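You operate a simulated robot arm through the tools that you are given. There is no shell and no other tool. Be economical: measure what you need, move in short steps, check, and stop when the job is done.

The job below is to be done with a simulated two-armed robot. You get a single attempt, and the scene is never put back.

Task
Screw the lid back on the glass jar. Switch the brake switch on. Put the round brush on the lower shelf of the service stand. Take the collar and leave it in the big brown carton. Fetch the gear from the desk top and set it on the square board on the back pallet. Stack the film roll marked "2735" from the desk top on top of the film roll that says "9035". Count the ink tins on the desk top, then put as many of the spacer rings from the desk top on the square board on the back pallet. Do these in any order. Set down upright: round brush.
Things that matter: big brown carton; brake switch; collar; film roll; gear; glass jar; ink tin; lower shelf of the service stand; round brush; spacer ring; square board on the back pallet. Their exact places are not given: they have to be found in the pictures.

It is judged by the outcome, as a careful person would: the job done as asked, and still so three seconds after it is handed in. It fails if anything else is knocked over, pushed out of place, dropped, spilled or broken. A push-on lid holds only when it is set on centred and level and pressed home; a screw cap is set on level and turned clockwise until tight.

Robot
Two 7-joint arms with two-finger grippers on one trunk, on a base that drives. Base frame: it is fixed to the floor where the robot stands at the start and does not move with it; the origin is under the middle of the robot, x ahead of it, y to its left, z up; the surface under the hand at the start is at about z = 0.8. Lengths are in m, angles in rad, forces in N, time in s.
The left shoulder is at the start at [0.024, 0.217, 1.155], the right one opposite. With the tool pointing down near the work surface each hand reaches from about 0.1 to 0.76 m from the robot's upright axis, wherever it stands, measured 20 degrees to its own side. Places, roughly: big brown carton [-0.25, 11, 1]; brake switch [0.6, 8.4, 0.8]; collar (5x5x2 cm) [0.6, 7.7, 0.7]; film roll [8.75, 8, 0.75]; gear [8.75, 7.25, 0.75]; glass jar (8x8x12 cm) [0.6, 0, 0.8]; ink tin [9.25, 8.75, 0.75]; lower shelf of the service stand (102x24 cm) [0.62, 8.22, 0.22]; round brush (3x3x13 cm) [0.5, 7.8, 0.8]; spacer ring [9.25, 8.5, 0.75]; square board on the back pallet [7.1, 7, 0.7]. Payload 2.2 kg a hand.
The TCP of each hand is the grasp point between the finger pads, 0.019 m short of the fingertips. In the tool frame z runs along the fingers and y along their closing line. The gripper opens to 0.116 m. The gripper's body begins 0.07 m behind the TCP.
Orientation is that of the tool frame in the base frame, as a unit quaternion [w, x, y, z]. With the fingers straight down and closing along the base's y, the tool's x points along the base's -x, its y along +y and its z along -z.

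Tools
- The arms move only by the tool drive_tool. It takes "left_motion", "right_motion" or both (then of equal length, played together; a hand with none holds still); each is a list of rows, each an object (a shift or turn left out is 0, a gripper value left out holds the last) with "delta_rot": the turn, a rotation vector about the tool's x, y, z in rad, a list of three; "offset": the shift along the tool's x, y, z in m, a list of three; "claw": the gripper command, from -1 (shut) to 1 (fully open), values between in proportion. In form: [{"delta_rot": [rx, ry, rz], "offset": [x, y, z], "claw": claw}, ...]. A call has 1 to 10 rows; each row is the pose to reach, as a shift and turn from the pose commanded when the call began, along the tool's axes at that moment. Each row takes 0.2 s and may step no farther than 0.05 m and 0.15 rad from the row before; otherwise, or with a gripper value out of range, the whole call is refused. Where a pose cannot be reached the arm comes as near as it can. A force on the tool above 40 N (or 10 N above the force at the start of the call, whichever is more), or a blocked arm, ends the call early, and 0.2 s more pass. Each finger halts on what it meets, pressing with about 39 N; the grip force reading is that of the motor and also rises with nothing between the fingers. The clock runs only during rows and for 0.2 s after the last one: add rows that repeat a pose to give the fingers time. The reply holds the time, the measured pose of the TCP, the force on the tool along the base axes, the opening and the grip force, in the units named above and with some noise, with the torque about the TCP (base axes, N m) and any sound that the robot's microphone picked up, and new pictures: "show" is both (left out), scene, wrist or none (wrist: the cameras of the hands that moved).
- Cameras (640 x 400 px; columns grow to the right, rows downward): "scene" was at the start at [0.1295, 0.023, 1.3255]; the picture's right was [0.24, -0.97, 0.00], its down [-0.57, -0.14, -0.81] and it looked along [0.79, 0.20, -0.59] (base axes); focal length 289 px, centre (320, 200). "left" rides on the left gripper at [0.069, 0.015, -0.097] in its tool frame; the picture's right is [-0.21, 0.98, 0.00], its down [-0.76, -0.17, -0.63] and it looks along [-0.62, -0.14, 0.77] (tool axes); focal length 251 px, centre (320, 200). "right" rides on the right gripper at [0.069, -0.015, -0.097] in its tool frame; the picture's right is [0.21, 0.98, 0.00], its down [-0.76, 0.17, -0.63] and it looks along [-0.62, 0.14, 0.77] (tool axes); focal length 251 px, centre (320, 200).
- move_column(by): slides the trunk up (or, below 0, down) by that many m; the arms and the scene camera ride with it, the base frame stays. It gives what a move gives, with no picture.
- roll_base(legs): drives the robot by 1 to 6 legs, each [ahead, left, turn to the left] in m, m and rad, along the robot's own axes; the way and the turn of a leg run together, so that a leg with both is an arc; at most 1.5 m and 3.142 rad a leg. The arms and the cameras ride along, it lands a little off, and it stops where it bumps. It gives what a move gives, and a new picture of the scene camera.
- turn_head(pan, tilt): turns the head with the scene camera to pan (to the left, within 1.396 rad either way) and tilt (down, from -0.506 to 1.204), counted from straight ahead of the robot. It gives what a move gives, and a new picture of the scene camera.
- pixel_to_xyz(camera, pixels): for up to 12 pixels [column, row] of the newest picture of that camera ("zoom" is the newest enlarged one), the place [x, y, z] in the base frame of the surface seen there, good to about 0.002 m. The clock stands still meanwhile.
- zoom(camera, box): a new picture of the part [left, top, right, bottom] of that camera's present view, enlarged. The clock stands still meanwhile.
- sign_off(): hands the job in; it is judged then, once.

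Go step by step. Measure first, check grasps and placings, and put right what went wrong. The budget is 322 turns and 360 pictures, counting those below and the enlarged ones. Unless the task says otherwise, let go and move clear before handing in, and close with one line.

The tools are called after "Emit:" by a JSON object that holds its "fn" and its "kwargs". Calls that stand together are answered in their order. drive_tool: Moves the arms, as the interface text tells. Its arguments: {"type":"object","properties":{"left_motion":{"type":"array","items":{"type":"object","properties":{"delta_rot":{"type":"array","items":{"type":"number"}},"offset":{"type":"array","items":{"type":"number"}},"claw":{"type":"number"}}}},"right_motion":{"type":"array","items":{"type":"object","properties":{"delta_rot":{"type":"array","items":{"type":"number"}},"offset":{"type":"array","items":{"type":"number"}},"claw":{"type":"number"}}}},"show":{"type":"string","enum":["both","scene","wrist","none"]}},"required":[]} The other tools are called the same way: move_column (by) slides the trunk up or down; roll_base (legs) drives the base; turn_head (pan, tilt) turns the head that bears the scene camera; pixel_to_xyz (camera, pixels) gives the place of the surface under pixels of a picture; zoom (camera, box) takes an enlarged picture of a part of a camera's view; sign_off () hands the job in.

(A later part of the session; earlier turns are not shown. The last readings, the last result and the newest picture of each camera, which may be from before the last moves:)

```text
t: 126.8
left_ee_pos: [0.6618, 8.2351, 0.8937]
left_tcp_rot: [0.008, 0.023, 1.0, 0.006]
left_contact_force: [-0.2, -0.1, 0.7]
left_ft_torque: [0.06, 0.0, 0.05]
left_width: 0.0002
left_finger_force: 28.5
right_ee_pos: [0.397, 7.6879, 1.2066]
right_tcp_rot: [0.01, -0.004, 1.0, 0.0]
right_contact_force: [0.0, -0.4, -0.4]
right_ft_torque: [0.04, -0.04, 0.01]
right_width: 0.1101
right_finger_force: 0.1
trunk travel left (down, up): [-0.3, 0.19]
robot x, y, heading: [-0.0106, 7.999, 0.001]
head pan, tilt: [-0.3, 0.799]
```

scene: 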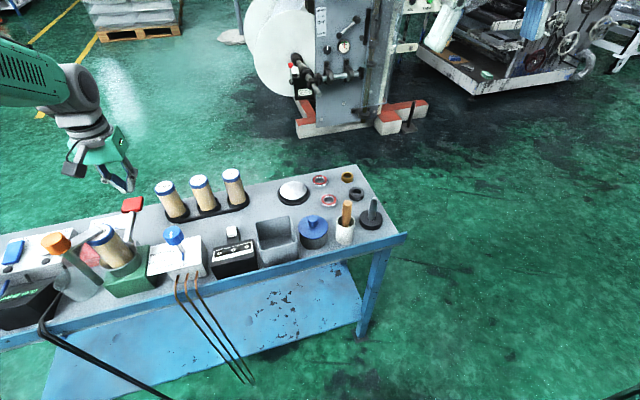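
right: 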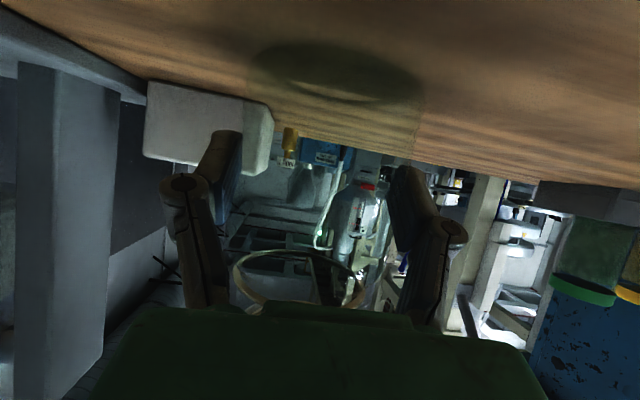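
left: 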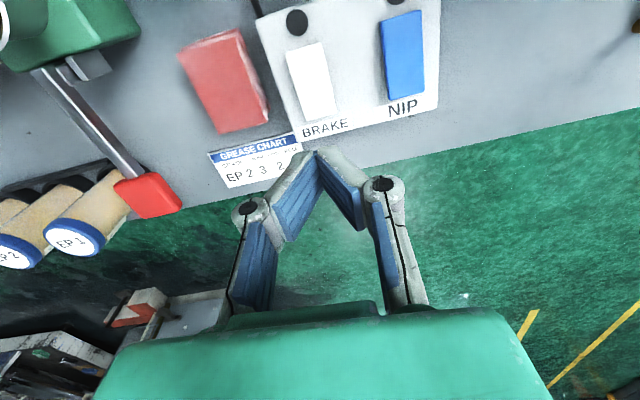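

My lift was refused (step too large), but the base move passed with no contact force; nothing appears disturbed. I'll now lift the left hand in smaller steps and zoom on the right-end items.

Emit:
{"fn": "drive_tool", "kwargs": {"left_motion": [{"offset": [0, 0, -0.05]}, {"offset": [0, 0, -0.1]}, {"offset": [0, 0, -0.15]}, {"offset": [0, 0, -0.2]}, {"offset": [0.03, 0.01, -0.235]}, {"offset": [0.06, 0.02, -0.265]}, {"offset": [0.1, 0.03, -0.28]}, {"offset": [0.14, 0.04, -0.29]}, {"offset": [0.18, 0.05, -0.3]}, {"offset": [0.22, 0.06, -0.3]}], "show": "none"}}

Emit:
{"fn": "zoom", "kwargs": {"camera": "scene", "box": [280, 160, 420, 260]}}

Emit:
{"fn": "zoom", "kwargs": {"camera": "scene", "box": [0, 180, 280, 320]}}

```text
t: 129.0
left_ee_pos: [0.4373, 8.312, 1.1905]
left_tcp_rot: [0.009, 0.023, 1.0, 0.003]
left_contact_force: [-0.9, 0.1, -0.7]
left_ft_torque: [0.0, -0.05, -0.01]
left_width: 0.0002
left_finger_force: 29.1
right_ee_pos: [0.3948, 7.6957, 1.2092]
right_tcp_rot: [0.011, -0.004, 1.0, -0.003]
right_contact_force: [-1.0, -0.3, 0.3]
right_ft_torque: [-0.03, -0.04, 0.01]
right_width: 0.1102
right_finger_force: 0.0
trunk travel left (down, up): [-0.3, 0.19]
robot x, y, heading: [-0.0131, 8.0002, -0.003]
head pan, tilt: [-0.3, 0.799]
```

```text
4.00 times, centred on (350, 210) of scene
```

zoom: 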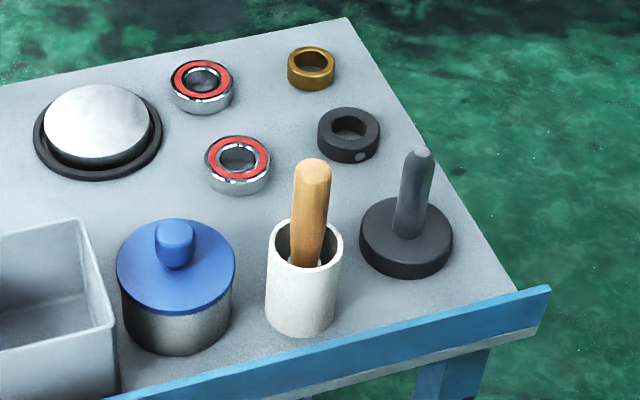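

```text
2.29 times, centred on (140, 250) of scene
```

zoom: 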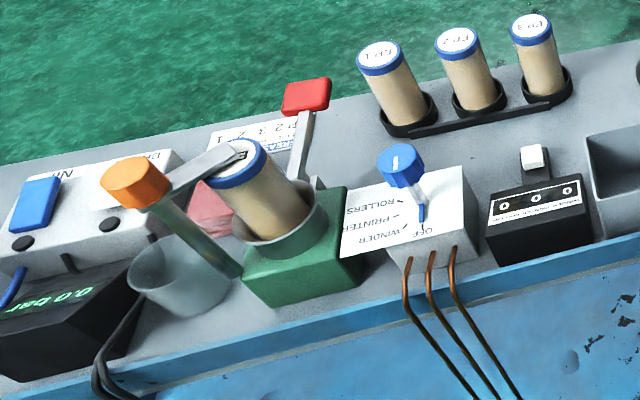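

I'll measure the brush handle, cup, collar, brass ring and surroundings from the first zoom (scene pixels).

Emit:
{"fn": "pixel_to_xyz", "kwargs": {"camera": "scene", "pixels": [[348.5, 201], [347, 212], [346, 222], [336, 217], [355, 217], [345, 232], [357.5, 186.5], [350, 194], [365, 194], [357.5, 199], [380, 215], [376, 200]]}}

Emit:
{"fn": "pixel_to_xyz", "kwargs": {"camera": "scene", "pixels": [[340, 178], [354, 178], [347, 172], [327, 200], [378, 198], [401, 222], [410, 233], [400, 236], [360, 220], [330, 212], [313, 222], [390, 210]]}}

```text
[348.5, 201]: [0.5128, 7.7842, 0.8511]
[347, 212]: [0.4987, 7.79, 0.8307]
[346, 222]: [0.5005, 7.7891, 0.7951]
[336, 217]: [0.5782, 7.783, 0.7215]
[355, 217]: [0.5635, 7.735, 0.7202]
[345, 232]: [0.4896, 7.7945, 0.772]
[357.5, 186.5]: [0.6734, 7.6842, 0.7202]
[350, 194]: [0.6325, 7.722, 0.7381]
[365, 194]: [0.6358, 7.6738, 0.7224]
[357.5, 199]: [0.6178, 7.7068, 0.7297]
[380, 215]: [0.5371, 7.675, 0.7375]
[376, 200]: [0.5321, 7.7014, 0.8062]
```

```text
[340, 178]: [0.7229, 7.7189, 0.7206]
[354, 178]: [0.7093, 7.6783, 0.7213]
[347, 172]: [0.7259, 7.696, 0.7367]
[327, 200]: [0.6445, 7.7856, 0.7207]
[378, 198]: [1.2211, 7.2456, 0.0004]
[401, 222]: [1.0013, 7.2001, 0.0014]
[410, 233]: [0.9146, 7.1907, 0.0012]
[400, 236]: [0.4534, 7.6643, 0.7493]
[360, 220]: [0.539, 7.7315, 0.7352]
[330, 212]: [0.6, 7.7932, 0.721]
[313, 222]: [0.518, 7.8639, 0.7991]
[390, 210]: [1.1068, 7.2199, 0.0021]
```

Handle top is at (0.513, 7.786, 0.851) above the cup rim (~0.795); the table is at 0.721; the collar is at about (0.637, 7.697). I'll back off 9 cm, open the right hand and pitch it 60° so the brush can later go onto the lower shelf from the front.

Emit:
{"fn": "roll_base", "kwargs": {"legs": [[-0.09, 0, 0]]}}

Emit:
{"fn": "drive_tool", "kwargs": {"right_motion": [{"offset": [-0.014, 0.011, 0.03], "delta_rot": [0, -0.13, 0], "claw": 0.2}, {"offset": [-0.028, 0.022, 0.06], "delta_rot": [0, -0.26, 0]}, {"offset": [-0.042, 0.033, 0.09], "delta_rot": [0, -0.39, 0]}, {"offset": [-0.056, 0.045, 0.12], "delta_rot": [0, -0.52, 0]}, {"offset": [-0.07, 0.056, 0.15], "delta_rot": [0, -0.65, 0]}, {"offset": [-0.084, 0.067, 0.18], "delta_rot": [0, -0.78, 0]}, {"offset": [-0.1, 0.078, 0.21], "delta_rot": [0, -0.91, 0]}, {"offset": [-0.115, 0.09, 0.24], "delta_rot": [0, -1.04, 0]}, {"offset": [-0.115, 0.09, 0.24], "delta_rot": [0, -1.04, 0]}]}}

```text
t: 130.1
left_ee_pos: [0.3501, 8.3136, 1.1895]
left_tcp_rot: [0.008, 0.023, 1.0, 0.002]
left_contact_force: [1.2, 0.6, 0.4]
left_ft_torque: [-0.01, -0.04, 0.0]
left_width: 0.0
left_finger_force: 28.6
right_ee_pos: [0.3056, 7.6978, 1.2083]
right_tcp_rot: [0.011, -0.004, 1.0, -0.004]
right_contact_force: [-0.7, 0.4, 0.3]
right_ft_torque: [-0.02, -0.05, -0.01]
right_width: 0.1101
right_finger_force: 0.1
trunk travel left (down, up): [-0.3, 0.19]
robot x, y, heading: [-0.1008, 8.0018, 0.001]
head pan, tilt: [-0.3, 0.799]
```

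scene: 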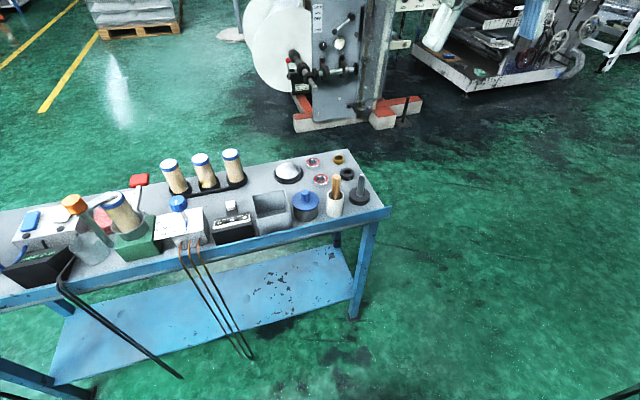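

```text
t: 132.1
left_ee_pos: [0.3448, 8.3101, 1.1924]
left_tcp_rot: [0.011, 0.022, 1.0, 0.003]
left_contact_force: [0.2, -0.1, 0.0]
left_ft_torque: [0.02, -0.06, 0.0]
left_width: 0.0
left_finger_force: 28.8
right_ee_pos: [0.4269, 7.7739, 0.9774]
right_tcp_rot: [0.513, 0.031, 0.858, 0.011]
right_contact_force: [-1.0, 0.2, 0.2]
right_ft_torque: [-0.03, -0.01, -0.01]
right_width: 0.0696
right_finger_force: 0.1
trunk travel left (down, up): [-0.3, 0.19]
robot x, y, heading: [-0.0973, 7.9992, -0.0]
head pan, tilt: [-0.3, 0.799]
```

scene: 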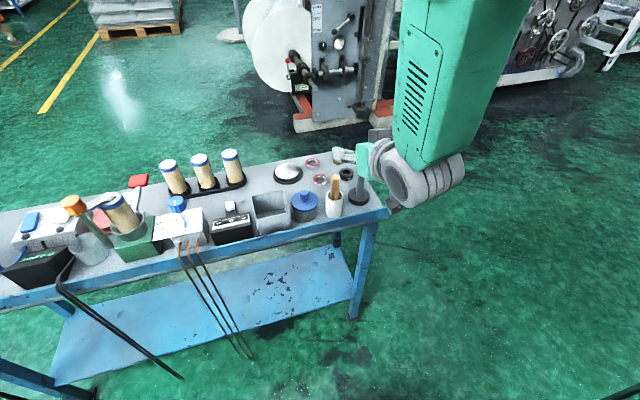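
right: 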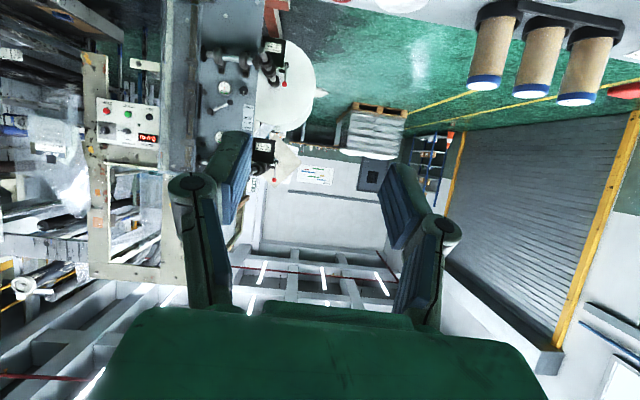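

The right hand is at the pre-grasp height with a slight roll. I'll re-measure the handle in the present view.

Emit:
{"fn": "zoom", "kwargs": {"camera": "scene", "box": [300, 150, 390, 230]}}

Emit:
{"fn": "pixel_to_xyz", "kwargs": {"camera": "scene", "pixels": [[336, 178], [335, 184], [334.5, 190], [334, 196], [326, 196], [341, 196], [333, 210]]}}

```text
5.00 times, centred on (345, 190) of scene
```

zoom: 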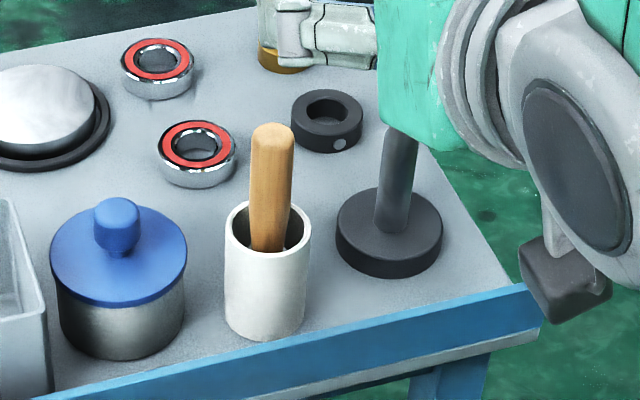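

```text
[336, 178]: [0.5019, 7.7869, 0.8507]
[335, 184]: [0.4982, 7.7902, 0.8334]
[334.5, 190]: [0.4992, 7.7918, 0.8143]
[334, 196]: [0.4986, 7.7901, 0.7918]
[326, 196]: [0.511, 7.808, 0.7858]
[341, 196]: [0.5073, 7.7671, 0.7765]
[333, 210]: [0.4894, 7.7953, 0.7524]
```

The handle centre is (0.508, 7.786), vertical. I'll go to the pre-grasp in front of it, levelling the roll.

Emit:
{"fn": "drive_tool", "kwargs": {"right_motion": [{"offset": [0.028, 0.004, 0.0175], "delta_rot": [-0.004, 0.01, -0.022]}, {"offset": [0.056, 0.008, 0.035], "delta_rot": [-0.008, 0.02, -0.044]}, {"offset": [0.085, 0.012, 0.0526], "delta_rot": [-0.012, 0.03, -0.065]}, {"offset": [0.085, 0.012, 0.0526], "delta_rot": [-0.012, 0.03, -0.065]}], "show": "wrist"}}

```text
t: 133.1
left_ee_pos: [0.346, 8.3119, 1.1902]
left_tcp_rot: [0.011, 0.022, 1.0, 0.003]
left_contact_force: [0.0, -0.7, 0.2]
left_ft_torque: [-0.06, -0.02, -0.02]
left_width: 0.0
left_finger_force: 28.3
right_ee_pos: [0.4262, 7.7987, 0.8678]
right_tcp_rot: [0.494, -0.038, 0.869, -0.012]
right_contact_force: [0.0, 0.1, -0.5]
right_ft_torque: [-0.02, 0.0, 0.0]
right_width: 0.0697
right_finger_force: 0.2
trunk travel left (down, up): [-0.3, 0.19]
robot x, y, heading: [-0.0973, 8.0006, 0.001]
head pan, tilt: [-0.3, 0.799]
```

right: 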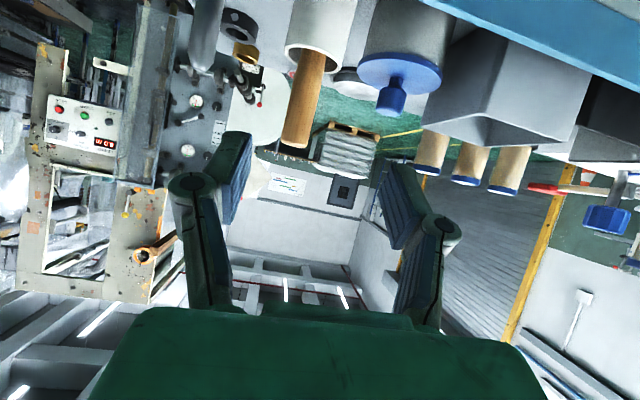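

The roll overshot the other way; the earlier reading was still settling. I'll hold and re-read before correcting.

Emit:
{"fn": "drive_tool", "kwargs": {"right_motion": [{"offset": [0, 0, 0]}, {"offset": [0, 0, 0]}, {"offset": [0, 0, 0]}], "show": "none"}}

```text
t: 133.9
left_ee_pos: [0.3472, 8.3103, 1.1913]
left_tcp_rot: [0.009, 0.022, 1.0, 0.002]
left_contact_force: [0.2, -1.0, 0.3]
left_ft_torque: [0.01, 0.02, 0.05]
left_width: 0.0003
left_finger_force: 27.7
right_ee_pos: [0.4265, 7.798, 0.8687]
right_tcp_rot: [0.494, -0.036, 0.869, -0.012]
right_contact_force: [0.4, 0.0, -0.3]
right_ft_torque: [-0.01, 0.02, 0.0]
right_width: 0.0698
right_finger_force: 0.1
trunk travel left (down, up): [-0.3, 0.19]
robot x, y, heading: [-0.1004, 8.0017, 0.002]
head pan, tilt: [-0.3, 0.799]
```

I'll correct the roll and y at standoff.

Emit:
{"fn": "drive_tool", "kwargs": {"right_motion": [{"offset": [0, -0.012, 0], "delta_rot": [0, 0, 0.07]}, {"offset": [0, -0.012, 0], "delta_rot": [0, 0, 0.07]}, {"offset": [0, -0.012, 0], "delta_rot": [0, 0, 0.07]}, {"offset": [0, -0.012, 0], "delta_rot": [0, 0, 0.07]}], "show": "wrist"}}

```text
t: 134.9
left_ee_pos: [0.3474, 8.3113, 1.191]
left_tcp_rot: [0.01, 0.023, 1.0, 0.003]
left_contact_force: [-1.4, 0.7, 0.9]
left_ft_torque: [0.0, 0.02, 0.04]
left_width: 0.0003
left_finger_force: 28.3
right_ee_pos: [0.4289, 7.7874, 0.8694]
right_tcp_rot: [0.494, -0.005, 0.869, 0.006]
right_contact_force: [-1.5, -0.1, 0.2]
right_ft_torque: [-0.02, -0.03, -0.03]
right_width: 0.0697
right_finger_force: 0.0
trunk travel left (down, up): [-0.3, 0.19]
robot x, y, heading: [-0.098, 8.0039, -0.0]
head pan, tilt: [-0.3, 0.799]
```

right: 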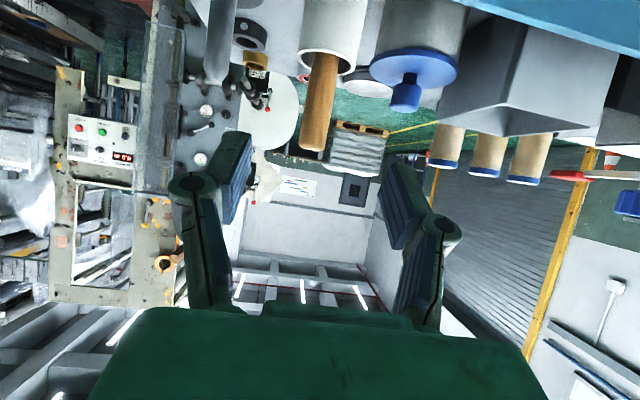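

Aligned. I'll advance around the handle and close gently.

Emit:
{"fn": "drive_tool", "kwargs": {"right_motion": [{"offset": [-0.002, -0.001, 0.03]}, {"offset": [-0.005, -0.001, 0.06]}, {"offset": [-0.007, -0.001, 0.087]}, {"offset": [-0.007, -0.001, 0.087]}, {"offset": [-0.007, -0.001, 0.087]}], "show": "wrist"}}

```text
t: 136.1
left_ee_pos: [0.3471, 8.3101, 1.1921]
left_tcp_rot: [0.009, 0.023, 1.0, 0.003]
left_contact_force: [0.5, 0.3, 0.0]
left_ft_torque: [0.02, -0.01, -0.01]
left_width: 0.0003
left_finger_force: 28.4
right_ee_pos: [0.5067, 7.786, 0.8345]
right_tcp_rot: [0.494, -0.005, 0.869, 0.005]
right_contact_force: [0.0, -0.4, 0.0]
right_ft_torque: [0.03, 0.0, -0.02]
right_width: 0.0697
right_finger_force: 0.1
trunk travel left (down, up): [-0.3, 0.19]
robot x, y, heading: [-0.1014, 8.0034, 0.002]
head pan, tilt: [-0.3, 0.799]
```

right: 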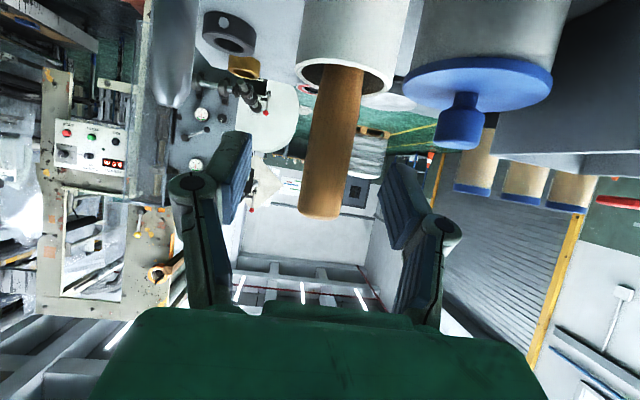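

The handle is between the pads. Closing.

Emit:
{"fn": "drive_tool", "kwargs": {"right_motion": [{"claw": -0.1}, {"claw": -0.3}, {"claw": -0.45}, {"claw": -0.55}, {"claw": -0.75}, {"claw": -0.8}, {"claw": -0.8}], "show": "wrist"}}

```text
t: 137.7
left_ee_pos: [0.3484, 8.3107, 1.1908]
left_tcp_rot: [0.01, 0.023, 1.0, 0.003]
left_contact_force: [-0.3, -0.3, -0.4]
left_ft_torque: [-0.01, 0.01, 0.01]
left_width: 0.0
left_finger_force: 28.8
right_ee_pos: [0.5073, 7.7855, 0.8341]
right_tcp_rot: [0.494, -0.005, 0.869, 0.006]
right_contact_force: [0.6, -0.1, -0.6]
right_ft_torque: [-0.02, 0.01, -0.05]
right_width: 0.0156
right_finger_force: 39.6
trunk travel left (down, up): [-0.3, 0.19]
robot x, y, heading: [-0.1028, 8.0, -0.004]
head pan, tilt: [-0.3, 0.799]
```

right: 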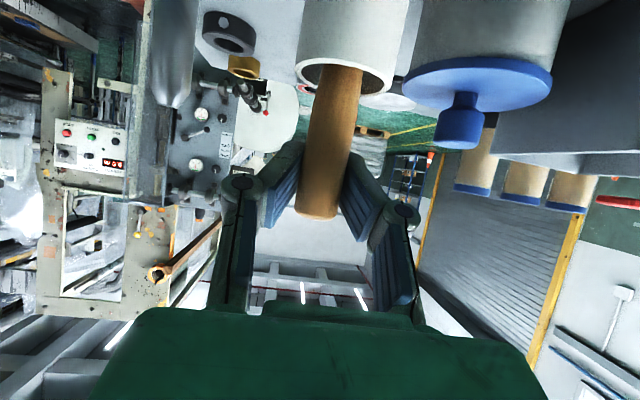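

Gripped (0.0156). Lift straight up 0.16 m.

Emit:
{"fn": "drive_tool", "kwargs": {"right_motion": [{"offset": [-0.0346, 0, -0.02]}, {"offset": [-0.0693, 0, -0.04]}, {"offset": [-0.104, 0, -0.06]}, {"offset": [-0.1386, 0, -0.08]}, {"offset": [-0.1386, 0, -0.08]}, {"offset": [-0.1386, 0, -0.08]}]}}

Emit:
{"fn": "zoom", "kwargs": {"camera": "scene", "box": [280, 100, 420, 220]}}

```text
t: 139.1
left_ee_pos: [0.3482, 8.3106, 1.1916]
left_tcp_rot: [0.01, 0.022, 1.0, 0.004]
left_contact_force: [0.1, 0.5, 1.0]
left_ft_torque: [-0.01, -0.01, 0.02]
left_width: 0.0
left_finger_force: 29.3
right_ee_pos: [0.5092, 7.7848, 0.9938]
right_tcp_rot: [0.494, -0.005, 0.869, 0.006]
right_contact_force: [-0.1, -0.5, -1.3]
right_ft_torque: [-0.02, -0.04, 0.03]
right_width: 0.0153
right_finger_force: 39.3
trunk travel left (down, up): [-0.3, 0.19]
robot x, y, heading: [-0.1056, 7.9999, -0.004]
head pan, tilt: [-0.3, 0.799]
```

scene: 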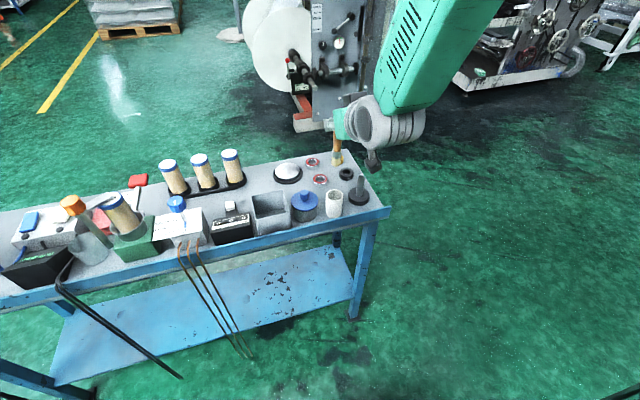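
right: 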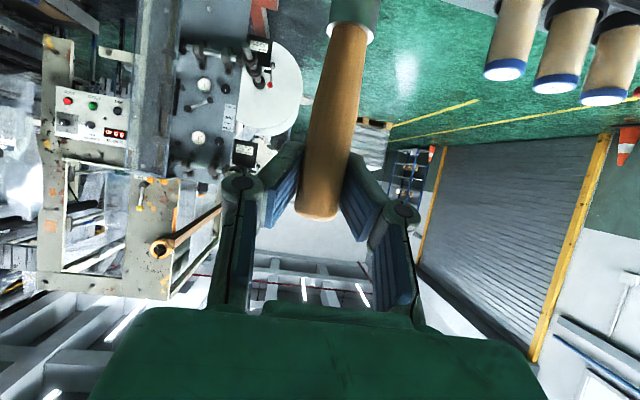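

```text
3.33 times, centred on (350, 160) of scene
```

zoom: 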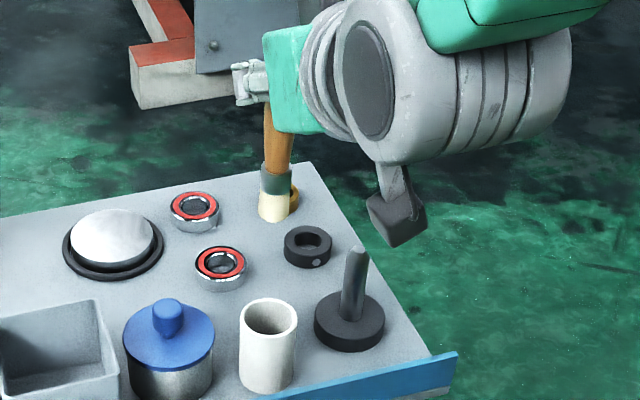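

The brush is out, hanging vertical. I'll measure its bottom and the lower shelf.

Emit:
{"fn": "pixel_to_xyz", "kwargs": {"camera": "zoom", "pixels": [[272, 216], [272, 200], [275, 180], [282, 140], [265, 218]]}}

Emit:
{"fn": "pixel_to_xyz", "kwargs": {"camera": "scene", "pixels": [[340, 250], [353, 300], [300, 270], [250, 280], [340, 280], [320, 295], [335, 246], [350, 262]]}}

```text
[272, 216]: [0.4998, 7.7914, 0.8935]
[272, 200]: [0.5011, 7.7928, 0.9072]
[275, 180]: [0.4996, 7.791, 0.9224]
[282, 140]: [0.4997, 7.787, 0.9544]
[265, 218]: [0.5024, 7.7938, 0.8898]
```

```text
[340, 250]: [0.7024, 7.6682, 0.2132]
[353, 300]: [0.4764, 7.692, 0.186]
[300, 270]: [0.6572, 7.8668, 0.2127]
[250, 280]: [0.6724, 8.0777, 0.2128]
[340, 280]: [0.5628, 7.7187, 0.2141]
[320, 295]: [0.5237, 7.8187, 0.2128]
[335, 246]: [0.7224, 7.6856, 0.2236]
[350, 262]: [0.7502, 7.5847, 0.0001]
```

The brush's bottom is 0.105 below the TCP; the shelf is at z 0.213. I'll back off 0.25 m, retract the left hand so it won't reach over the table, and lower the trunk.

Emit:
{"fn": "roll_base", "kwargs": {"legs": [[-0.25, 0, 0]]}}

Emit:
{"fn": "drive_tool", "kwargs": {"left_motion": [{"offset": [0.03, 0, -0.02]}, {"offset": [0.06, 0, -0.04]}, {"offset": [0.09, 0.01, -0.06]}, {"offset": [0.12, 0.02, -0.08]}, {"offset": [0.14, 0.03, -0.1]}], "show": "none"}}

Emit:
{"fn": "move_column", "kwargs": {"by": -0.3}}

```text
t: 140.9
left_ee_pos: [0.0994, 8.3098, 1.1923]
left_tcp_rot: [0.009, 0.022, 1.0, 0.003]
left_contact_force: [-0.5, 0.3, 0.7]
left_ft_torque: [-0.01, 0.01, 0.03]
left_width: 0.0001
left_finger_force: 28.1
right_ee_pos: [0.2631, 7.7859, 0.9932]
right_tcp_rot: [0.494, -0.005, 0.869, 0.006]
right_contact_force: [-0.4, -0.6, 0.6]
right_ft_torque: [0.0, -0.02, -0.01]
right_width: 0.0153
right_finger_force: 39.5
trunk travel left (down, up): [-0.3, 0.19]
robot x, y, heading: [-0.3505, 7.9965, 0.005]
head pan, tilt: [-0.3, 0.799]
```

scene: 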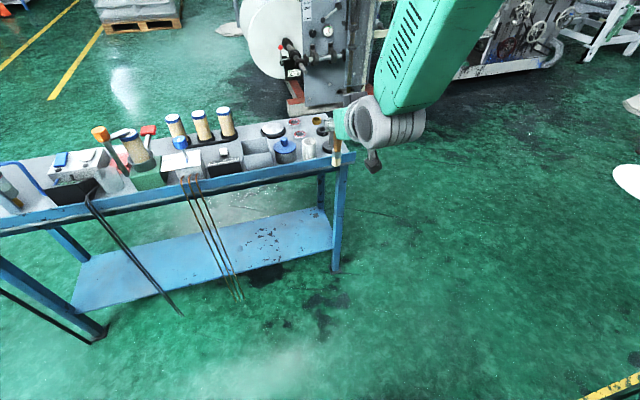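

```text
t: 142.1
left_ee_pos: [0.0091, 8.3943, 1.2865]
left_tcp_rot: [0.011, 0.022, 1.0, 0.0]
left_contact_force: [0.0, 0.3, -0.2]
left_ft_torque: [-0.03, -0.03, 0.0]
left_width: 0.0
left_finger_force: 28.3
left hand out of reach, approached as far as the arm can: row 2, 3, 4, 5
right_ee_pos: [0.2592, 7.7844, 0.9952]
right_tcp_rot: [0.495, -0.005, 0.869, 0.005]
right_contact_force: [0.5, 0.4, 0.1]
right_ft_torque: [0.02, -0.03, 0.01]
right_width: 0.0152
right_finger_force: 39.3
trunk travel left (down, up): [-0.3, 0.19]
robot x, y, heading: [-0.3522, 7.9981, 0.004]
head pan, tilt: [-0.3, 0.799]
```

```text
t: 145.1
left_ee_pos: [0.0087, 8.3942, 0.9864]
left_tcp_rot: [0.01, 0.022, 1.0, 0.004]
left_contact_force: [0.3, 0.1, -0.3]
left_ft_torque: [-0.02, -0.02, -0.03]
left_width: 0.0
left_finger_force: 28.5
right_ee_pos: [0.2596, 7.7871, 0.6959]
right_tcp_rot: [0.496, -0.005, 0.868, 0.006]
right_contact_force: [-0.6, 0.7, -1.1]
right_ft_torque: [-0.02, 0.01, 0.02]
right_width: 0.0148
right_finger_force: 39.0
trunk travel left (down, up): [0.0, 0.49]
robot x, y, heading: [-0.3478, 8.0019, 0.002]
head pan, tilt: [-0.3, 0.799]
```

Now lower the right hand to z≈0.345, shifting to y≈7.85.

Emit:
{"fn": "drive_tool", "kwargs": {"right_motion": [{"offset": [0.034, 0.007, 0.0195]}, {"offset": [0.068, 0.014, 0.039]}, {"offset": [0.101, 0.021, 0.0585]}, {"offset": [0.135, 0.028, 0.078]}, {"offset": [0.169, 0.035, 0.0975]}, {"offset": [0.203, 0.042, 0.117]}, {"offset": [0.236, 0.05, 0.1365]}, {"offset": [0.27, 0.057, 0.156]}, {"offset": [0.303, 0.063, 0.175]}, {"offset": [0.303, 0.063, 0.175]}]}}

Emit:
{"fn": "turn_head", "kwargs": {"pan": -0.25, "tilt": 0.65}}

```text
t: 147.3
left_ee_pos: [0.0089, 8.3938, 0.9865]
left_tcp_rot: [0.011, 0.022, 1.0, 0.003]
left_contact_force: [-0.3, 0.5, -0.3]
left_ft_torque: [0.01, 0.01, 0.0]
left_width: 0.0003
left_finger_force: 28.9
right_ee_pos: [0.2538, 7.8512, 0.3484]
right_tcp_rot: [0.496, -0.006, 0.868, 0.006]
right_contact_force: [-0.4, 0.2, -0.4]
right_ft_torque: [-0.01, 0.05, 0.0]
right_width: 0.0147
right_finger_force: 39.1
trunk travel left (down, up): [0.0, 0.49]
robot x, y, heading: [-0.35, 8.0003, 0.004]
head pan, tilt: [-0.3, 0.799]
```

scene: 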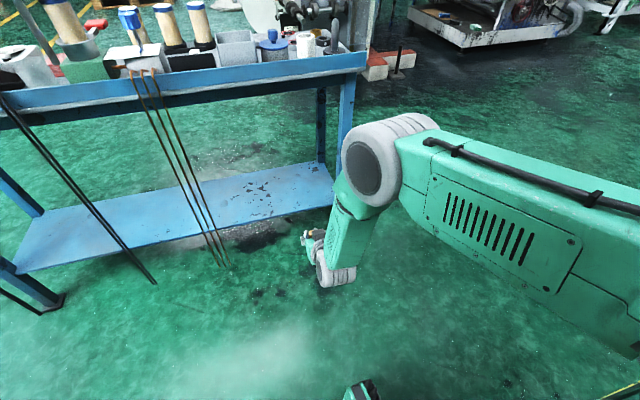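
right: 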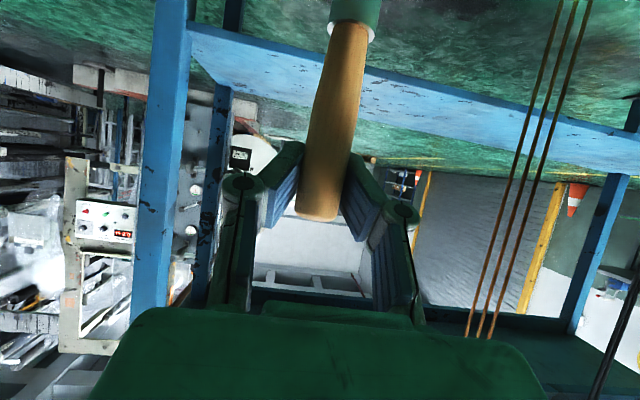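

```text
t: 148.0
left_ee_pos: [0.0095, 8.3955, 0.9867]
left_tcp_rot: [0.01, 0.022, 1.0, 0.003]
left_contact_force: [0.4, -0.7, 0.1]
left_ft_torque: [0.0, 0.01, 0.01]
left_width: 0.0
left_finger_force: 28.6
right_ee_pos: [0.2536, 7.8509, 0.3475]
right_tcp_rot: [0.496, -0.005, 0.869, 0.006]
right_contact_force: [-0.5, 0.8, 0.1]
right_ft_torque: [0.03, 0.0, 0.02]
right_width: 0.0144
right_finger_force: 38.6
trunk travel left (down, up): [0.0, 0.49]
robot x, y, heading: [-0.3498, 8.0031, 0.004]
head pan, tilt: [-0.25, 0.649]
```

scene: 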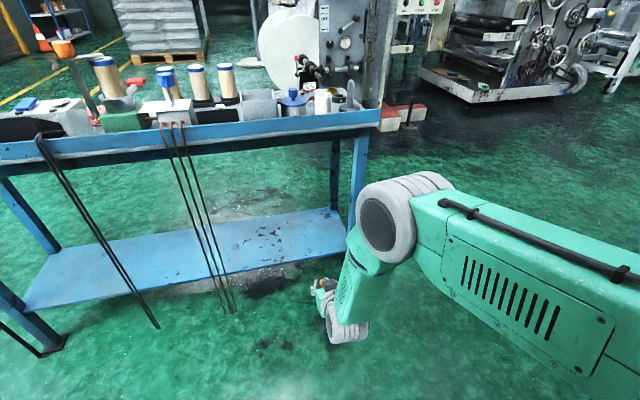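

I'll check how far forward the right elbow reaches, since it must stay in front of the table's edge.

Emit:
{"fn": "pixel_to_xyz", "kwargs": {"camera": "scene", "pixels": [[362, 215], [375, 195], [400, 185], [352, 255], [345, 280], [340, 310], [328, 290], [318, 290], [420, 260], [310, 287]]}}

```text
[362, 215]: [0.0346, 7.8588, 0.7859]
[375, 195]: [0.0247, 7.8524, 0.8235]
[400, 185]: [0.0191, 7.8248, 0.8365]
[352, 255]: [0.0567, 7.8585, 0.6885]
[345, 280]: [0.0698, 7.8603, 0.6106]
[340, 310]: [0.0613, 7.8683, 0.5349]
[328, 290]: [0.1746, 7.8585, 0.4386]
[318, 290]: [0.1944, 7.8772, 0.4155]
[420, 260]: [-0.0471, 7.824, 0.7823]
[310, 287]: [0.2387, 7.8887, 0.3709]
```

Elbow parts reach x≈0.09, so I'll drive only 0.29 m, ending with the brush at x≈0.545, y≈7.85 with 3 cm clearance above the shelf.

Emit:
{"fn": "roll_base", "kwargs": {"legs": [[0.29, 0, 0]]}}

Emit:
{"fn": "drive_tool", "kwargs": {"right_motion": [{"offset": [0, 0, 0]}, {"offset": [0, 0, 0]}], "show": "wrist"}}

```text
t: 150.0
left_ee_pos: [0.3032, 8.3964, 0.9858]
left_tcp_rot: [0.01, 0.019, 1.0, 0.003]
left_contact_force: [0.5, -0.8, -0.3]
left_ft_torque: [0.01, 0.02, 0.02]
left_width: 0.0002
left_finger_force: 28.0
right_ee_pos: [0.5505, 7.8559, 0.3472]
right_tcp_rot: [0.494, -0.008, 0.869, 0.008]
right_contact_force: [-0.8, 0.3, -0.9]
right_ft_torque: [-0.02, -0.01, -0.01]
right_width: 0.0144
right_finger_force: 38.8
trunk travel left (down, up): [0.0, 0.49]
robot x, y, heading: [-0.0529, 8.0004, 0.009]
head pan, tilt: [-0.25, 0.649]
```

scene: 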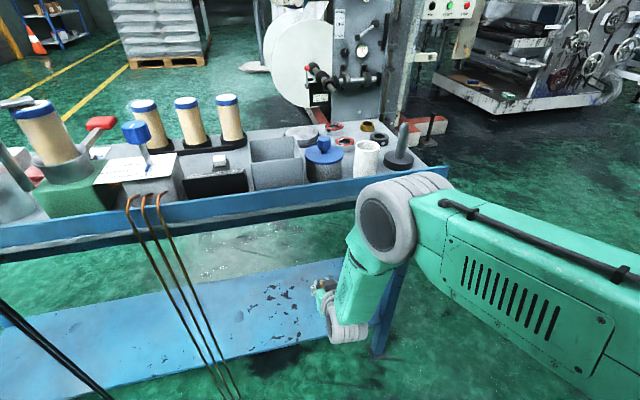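

```text
t: 150.6
left_ee_pos: [0.2987, 8.3973, 0.9883]
left_tcp_rot: [0.012, 0.019, 1.0, 0.001]
left_contact_force: [0.0, 0.0, 0.3]
left_ft_torque: [-0.03, -0.01, 0.01]
left_width: 0.0
left_finger_force: 28.2
right_ee_pos: [0.5479, 7.8552, 0.3498]
right_tcp_rot: [0.497, -0.008, 0.868, 0.008]
right_contact_force: [-0.1, -0.4, -0.1]
right_ft_torque: [-0.01, 0.0, -0.01]
right_width: 0.0143
right_finger_force: 39.0
trunk travel left (down, up): [0.0, 0.49]
robot x, y, heading: [-0.0574, 8.0052, 0.005]
head pan, tilt: [-0.25, 0.649]
```

right: 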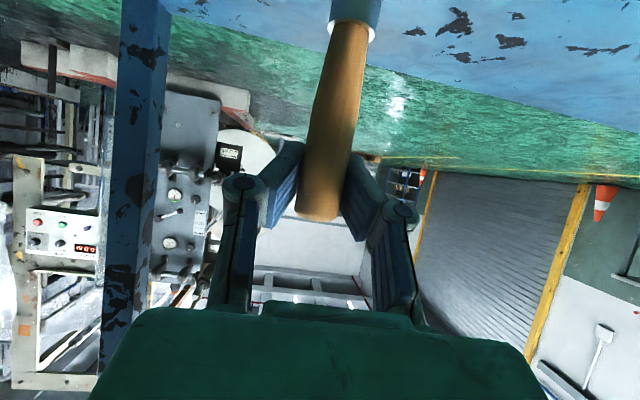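

In position above the shelf. I'll lower until light contact.

Emit:
{"fn": "drive_tool", "kwargs": {"right_motion": [{"offset": [0.0087, 0, 0.005]}, {"offset": [0.0173, 0, 0.01]}, {"offset": [0.0217, 0, 0.0125]}, {"offset": [0.0217, 0, 0.0125]}, {"offset": [0.0217, 0, 0.0125]}], "show": "wrist"}}

Emit:
{"fn": "zoom", "kwargs": {"camera": "scene", "box": [270, 240, 400, 360]}}

```text
t: 151.8
left_ee_pos: [0.3007, 8.3982, 0.9881]
left_tcp_rot: [0.012, 0.02, 1.0, 0.001]
left_contact_force: [0.6, -0.7, 0.6]
left_ft_torque: [0.04, -0.02, 0.01]
left_width: 0.0002
left_finger_force: 28.2
right_ee_pos: [0.5478, 7.8558, 0.325]
right_tcp_rot: [0.496, -0.008, 0.868, 0.007]
right_contact_force: [-0.3, 0.0, 0.0]
right_ft_torque: [0.02, 0.0, 0.01]
right_width: 0.0138
right_finger_force: 38.9
trunk travel left (down, up): [0.0, 0.49]
robot x, y, heading: [-0.0517, 8.0035, 0.008]
head pan, tilt: [-0.25, 0.649]
```

right: 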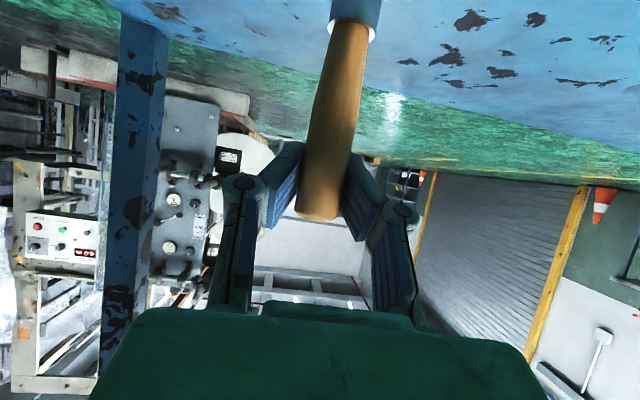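

```text
3.33 times, centred on (335, 300) of scene
```

zoom: 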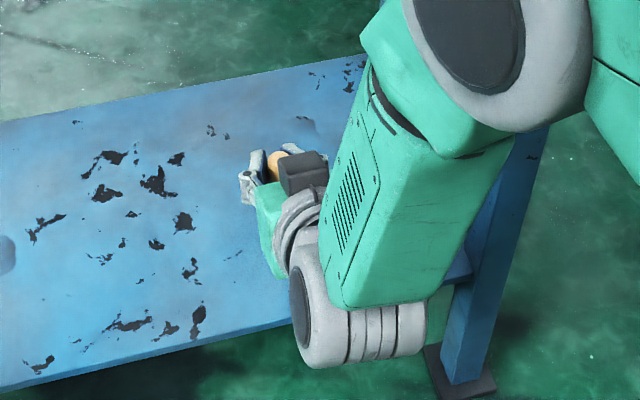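

No contact yet at 0.325. Continue down in small steps.

Emit:
{"fn": "drive_tool", "kwargs": {"right_motion": [{"offset": [0.0026, 0, 0.0015]}, {"offset": [0.0052, 0, 0.003]}, {"offset": [0.0069, 0, 0.004]}, {"offset": [0.0069, 0, 0.004]}], "show": "none"}}

```text
t: 152.8
left_ee_pos: [0.2995, 8.3971, 0.9871]
left_tcp_rot: [0.012, 0.019, 1.0, 0.002]
left_contact_force: [-1.0, 0.5, 0.1]
left_ft_torque: [-0.02, 0.0, -0.03]
left_width: 0.0002
left_finger_force: 28.6
right_ee_pos: [0.5478, 7.8545, 0.3161]
right_tcp_rot: [0.495, -0.009, 0.869, 0.008]
right_contact_force: [-0.2, -0.6, 0.1]
right_ft_torque: [-0.02, 0.01, -0.02]
right_width: 0.0114
right_finger_force: 0.1
trunk travel left (down, up): [0.0, 0.49]
robot x, y, heading: [-0.0529, 7.9991, 0.007]
head pan, tilt: [-0.25, 0.649]
```

The grip force dropped: fingers reached their commanded width as the handle slid. I'll look.

Emit:
{"fn": "drive_tool", "kwargs": {"right_motion": [{"offset": [0, 0, 0]}]}}

Emit:
{"fn": "zoom", "kwargs": {"camera": "right", "box": [220, 0, 440, 240]}}

```text
t: 153.2
left_ee_pos: [0.2996, 8.3983, 0.9874]
left_tcp_rot: [0.012, 0.019, 1.0, 0.002]
left_contact_force: [-0.3, 0.1, 1.7]
left_ft_torque: [0.01, 0.01, -0.02]
left_width: 0.0
left_finger_force: 28.9
right_ee_pos: [0.5481, 7.8549, 0.3161]
right_tcp_rot: [0.497, -0.007, 0.868, 0.007]
right_contact_force: [0.1, -0.3, -0.6]
right_ft_torque: [-0.03, 0.01, 0.03]
right_width: 0.0117
right_finger_force: 0.0
trunk travel left (down, up): [0.0, 0.49]
robot x, y, heading: [-0.0547, 8.0045, 0.003]
head pan, tilt: [-0.25, 0.649]
```

scene: 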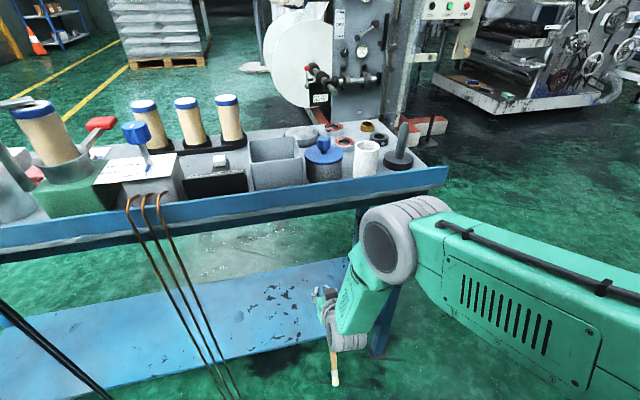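
right: 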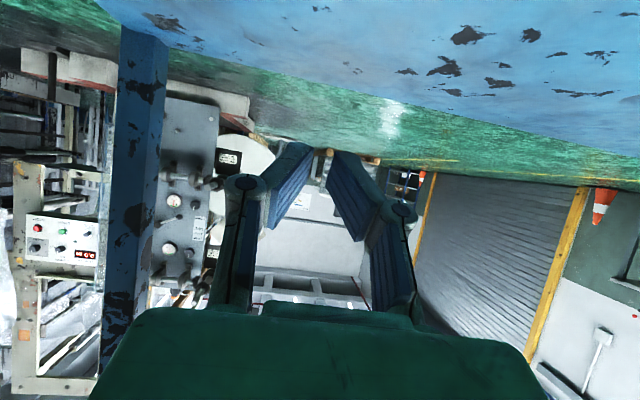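

```text
1.67 times, centred on (330, 120) of right
```

zoom: 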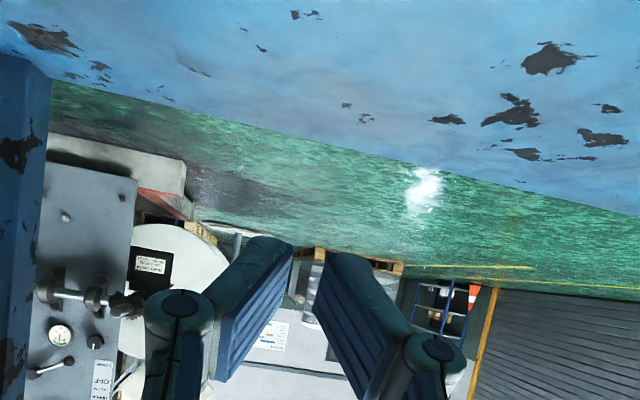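

The tapered handle squeezed out of the fingers: the brush is now at scene (334,365), off the shelf's front. I'll measure where it is.

Emit:
{"fn": "zoom", "kwargs": {"camera": "scene", "box": [280, 280, 400, 400]}}

Emit:
{"fn": "pixel_to_xyz", "kwargs": {"camera": "scene", "pixels": [[335, 380], [334, 372], [334, 365], [332, 355], [331, 345]]}}

```text
3.33 times, centred on (340, 340) of scene
```

zoom: 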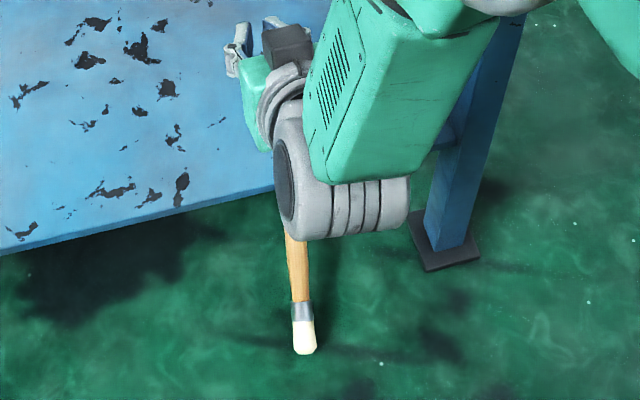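

```text
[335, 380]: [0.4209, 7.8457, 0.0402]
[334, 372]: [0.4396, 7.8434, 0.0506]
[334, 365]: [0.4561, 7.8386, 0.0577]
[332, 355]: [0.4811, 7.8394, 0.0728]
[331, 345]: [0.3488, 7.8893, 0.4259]
```

It's low near the floor, still moving. I'll draw the right hand back out, then look at where it comes to rest.

Emit:
{"fn": "drive_tool", "kwargs": {"right_motion": [{"offset": [-0.02, 0, -0.012], "claw": 0}, {"offset": [-0.04, 0, -0.023]}, {"offset": [-0.04, 0, -0.023]}], "show": "scene"}}

Emit:
{"fn": "roll_base", "kwargs": {"legs": [[-0.45, 0, 0]]}}

```text
t: 154.0
left_ee_pos: [0.2989, 8.397, 0.9887]
left_tcp_rot: [0.012, 0.018, 1.0, 0.001]
left_contact_force: [0.3, 0.9, 0.4]
left_ft_torque: [0.01, 0.0, 0.03]
left_width: 0.0
left_finger_force: 29.0
right_ee_pos: [0.5496, 7.8561, 0.3622]
right_tcp_rot: [0.495, -0.008, 0.869, 0.008]
right_contact_force: [-0.2, 0.5, -0.1]
right_ft_torque: [0.01, 0.01, 0.02]
right_width: 0.058
right_finger_force: 0.0
trunk travel left (down, up): [0.0, 0.49]
robot x, y, heading: [-0.0529, 7.9993, 0.005]
head pan, tilt: [-0.25, 0.649]
```

scene: 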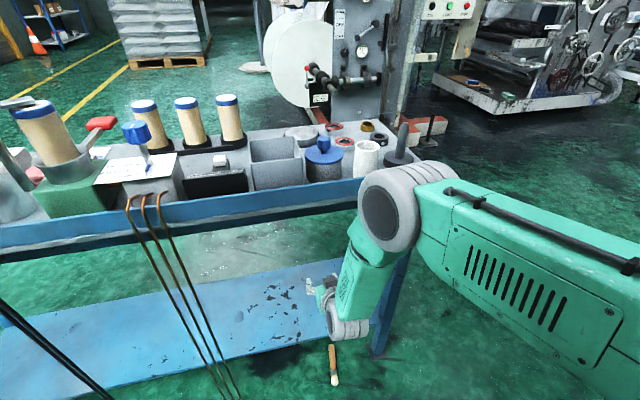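

```text
t: 156.8
left_ee_pos: [-0.1565, 8.394, 0.9872]
left_tcp_rot: [0.012, 0.025, 1.0, 0.002]
left_contact_force: [-0.3, 0.3, -0.5]
left_ft_torque: [-0.04, 0.0, 0.0]
left_width: 0.0
left_finger_force: 28.6
right_ee_pos: [0.0886, 7.8472, 0.3621]
right_tcp_rot: [0.497, -0.004, 0.868, 0.005]
right_contact_force: [0.2, -0.5, -0.3]
right_ft_torque: [0.03, 0.02, -0.04]
right_width: 0.0579
right_finger_force: 0.1
trunk travel left (down, up): [0.0, 0.49]
robot x, y, heading: [-0.513, 8.0008, 0.002]
head pan, tilt: [-0.25, 0.649]
```

scene: 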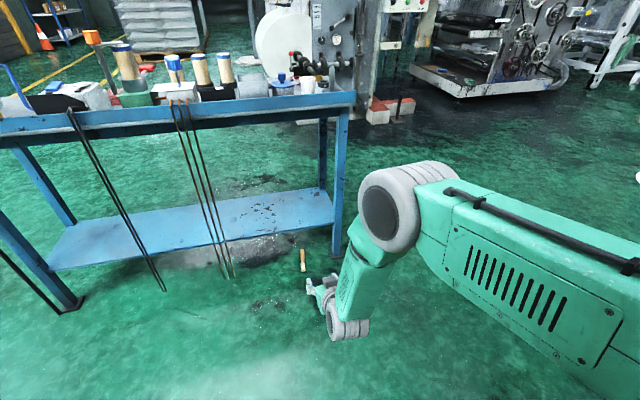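

The brush lies on the floor near (302,260). I'll measure it.

Emit:
{"fn": "zoom", "kwargs": {"camera": "scene", "box": [275, 235, 335, 285]}}

Emit:
{"fn": "pixel_to_xyz", "kwargs": {"camera": "zoom", "pixels": [[290, 130], [290, 160], [292, 190], [295, 225], [297, 255], [298, 280], [280, 250], [312, 250], [282, 170], [300, 170]]}}

```text
8.00 times, centred on (305, 260) of scene
```

zoom: 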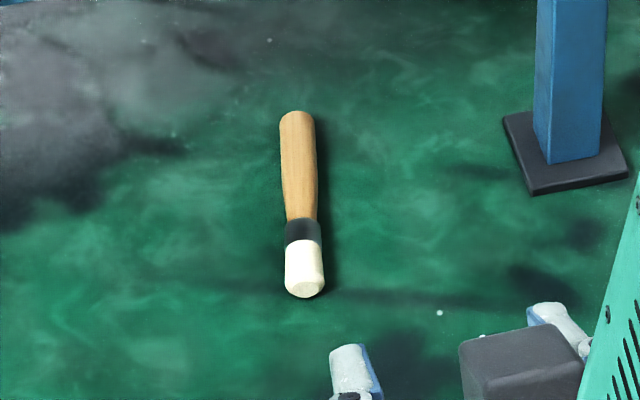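

```text
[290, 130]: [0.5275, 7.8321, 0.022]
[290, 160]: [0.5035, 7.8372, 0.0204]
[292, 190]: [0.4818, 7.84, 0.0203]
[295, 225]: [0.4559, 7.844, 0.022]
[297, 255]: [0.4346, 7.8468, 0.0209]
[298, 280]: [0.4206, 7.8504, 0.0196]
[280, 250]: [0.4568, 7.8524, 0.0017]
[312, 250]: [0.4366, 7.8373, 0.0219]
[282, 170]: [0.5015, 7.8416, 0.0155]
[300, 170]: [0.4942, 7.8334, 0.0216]
```

The brush lies on the floor from (0.415, 7.851) (bristles) to (0.541, 7.829). I'll grip its near end with the hand steep, pull it out clear of the stand, regrasp it, and stand it on the shelf. First, steepen and tuck the right hand.

Emit:
{"fn": "drive_tool", "kwargs": {"right_motion": [{"offset": [0.035, 0, -0.01], "delta_rot": [0, 0.08, 0]}, {"offset": [0.07, 0, -0.02], "delta_rot": [0, 0.16, 0]}, {"offset": [0.105, 0, -0.03], "delta_rot": [0, 0.24, 0]}, {"offset": [0.14, 0, -0.04], "delta_rot": [0, 0.32, 0]}, {"offset": [0.175, 0, -0.05], "delta_rot": [0, 0.4, 0]}, {"offset": [0.21, 0, -0.06], "delta_rot": [0, 0.48, 0]}, {"offset": [0.245, 0, -0.065], "delta_rot": [0, 0.56, 0]}, {"offset": [0.27, 0, -0.07], "delta_rot": [0, 0.63, 0]}, {"offset": [0.285, 0, -0.075], "delta_rot": [0, 0.69, 0]}, {"offset": [0.285, 0, -0.075], "delta_rot": [0, 0.69, 0]}], "show": "scene"}}

```text
t: 158.9
left_ee_pos: [-0.1588, 8.3931, 0.9878]
left_tcp_rot: [0.013, 0.023, 1.0, 0.0]
left_contact_force: [0.0, -0.1, 1.2]
left_ft_torque: [-0.03, 0.0, 0.0]
left_width: 0.0
left_finger_force: 27.9
right_ee_pos: [-0.1221, 7.8481, 0.1576]
right_tcp_rot: [0.175, -0.005, 0.985, 0.004]
right_contact_force: [0.3, -0.5, 0.6]
right_ft_torque: [0.02, -0.02, 0.02]
right_width: 0.0579
right_finger_force: 0.1
trunk travel left (down, up): [0.0, 0.49]
robot x, y, heading: [-0.5143, 8.0023, -0.006]
head pan, tilt: [-0.25, 0.649]
```

scene: 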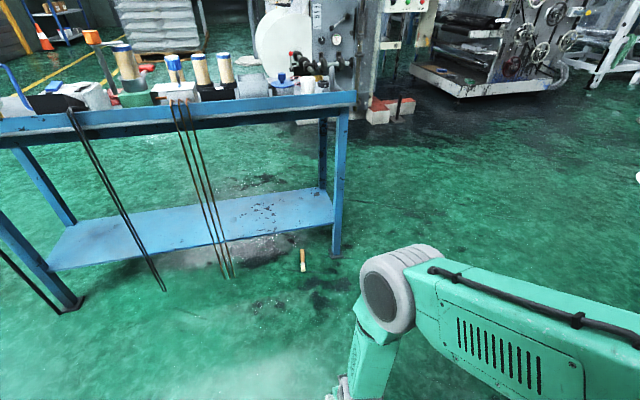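

I'll test whether this hand can reach the floor here (z≈0.03) before driving in.

Emit:
{"fn": "drive_tool", "kwargs": {"right_motion": [{"offset": [0.014, 0, 0.039]}, {"offset": [0.028, 0, 0.078]}, {"offset": [0.042, 0, 0.117]}, {"offset": [0.042, 0, 0.117]}], "show": "wrist"}}

```text
t: 159.9
left_ee_pos: [-0.1589, 8.3935, 0.9877]
left_tcp_rot: [0.012, 0.024, 1.0, 0.001]
left_contact_force: [-1.0, 0.0, -0.3]
left_ft_torque: [0.03, 0.01, 0.01]
left_width: 0.0
left_finger_force: 28.5
right_ee_pos: [-0.1211, 7.8502, 0.0526]
right_tcp_rot: [0.173, -0.006, 0.985, 0.003]
right_contact_force: [-0.2, -0.3, 0.7]
right_ft_torque: [-0.01, -0.01, -0.01]
right_width: 0.058
right_finger_force: 0.0
right hand out of reach, approached as far as the arm can: row 3, 4
trunk travel left (down, up): [0.0, 0.49]
robot x, y, heading: [-0.5107, 7.9998, -0.006]
head pan, tilt: [-0.25, 0.649]
```

right: 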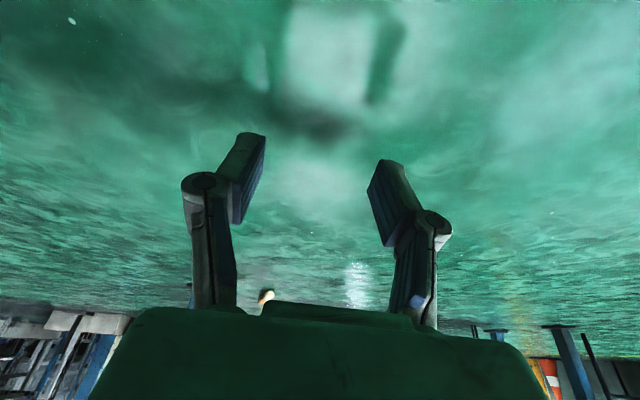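

The floor is just out of reach at this distance (z 0.053); closer in (dx≈0.33) it will reach. I'll tuck the hand to that pose and test here first.

Emit:
{"fn": "drive_tool", "kwargs": {"right_motion": [{"offset": [0.02, -0.03, -0.02]}, {"offset": [0.05, -0.06, -0.03]}, {"offset": [0.055, -0.067, -0.01]}, {"offset": [0.062, -0.067, 0.015]}, {"offset": [0.066, -0.067, 0.026]}, {"offset": [0.066, -0.067, 0.026]}, {"offset": [0.066, -0.067, 0.026]}], "show": "none"}}

```text
t: 160.9
left_ee_pos: [-0.1572, 8.3899, 0.9864]
left_tcp_rot: [0.012, 0.025, 1.0, 0.001]
left_contact_force: [0.0, 0.2, 0.4]
left_ft_torque: [0.04, 0.01, 0.01]
left_width: 0.0
left_finger_force: 28.5
right_ee_pos: [-0.1649, 7.7736, 0.03]
right_tcp_rot: [0.181, -0.01, 0.983, 0.0]
right_contact_force: [7.7, -8.3, 15.1]
right_ft_torque: [0.23, 2.03, 0.87]
right_width: 0.0584
right_finger_force: 0.1
trunk travel left (down, up): [0.0, 0.49]
robot x, y, heading: [-0.5179, 7.9971, 0.001]
head pan, tilt: [-0.25, 0.649]
stopped in row 4 (right hand): the force on the tool passed its limit at 143 N (the readings are from after the stop); the commanded pose is now the measured one
```

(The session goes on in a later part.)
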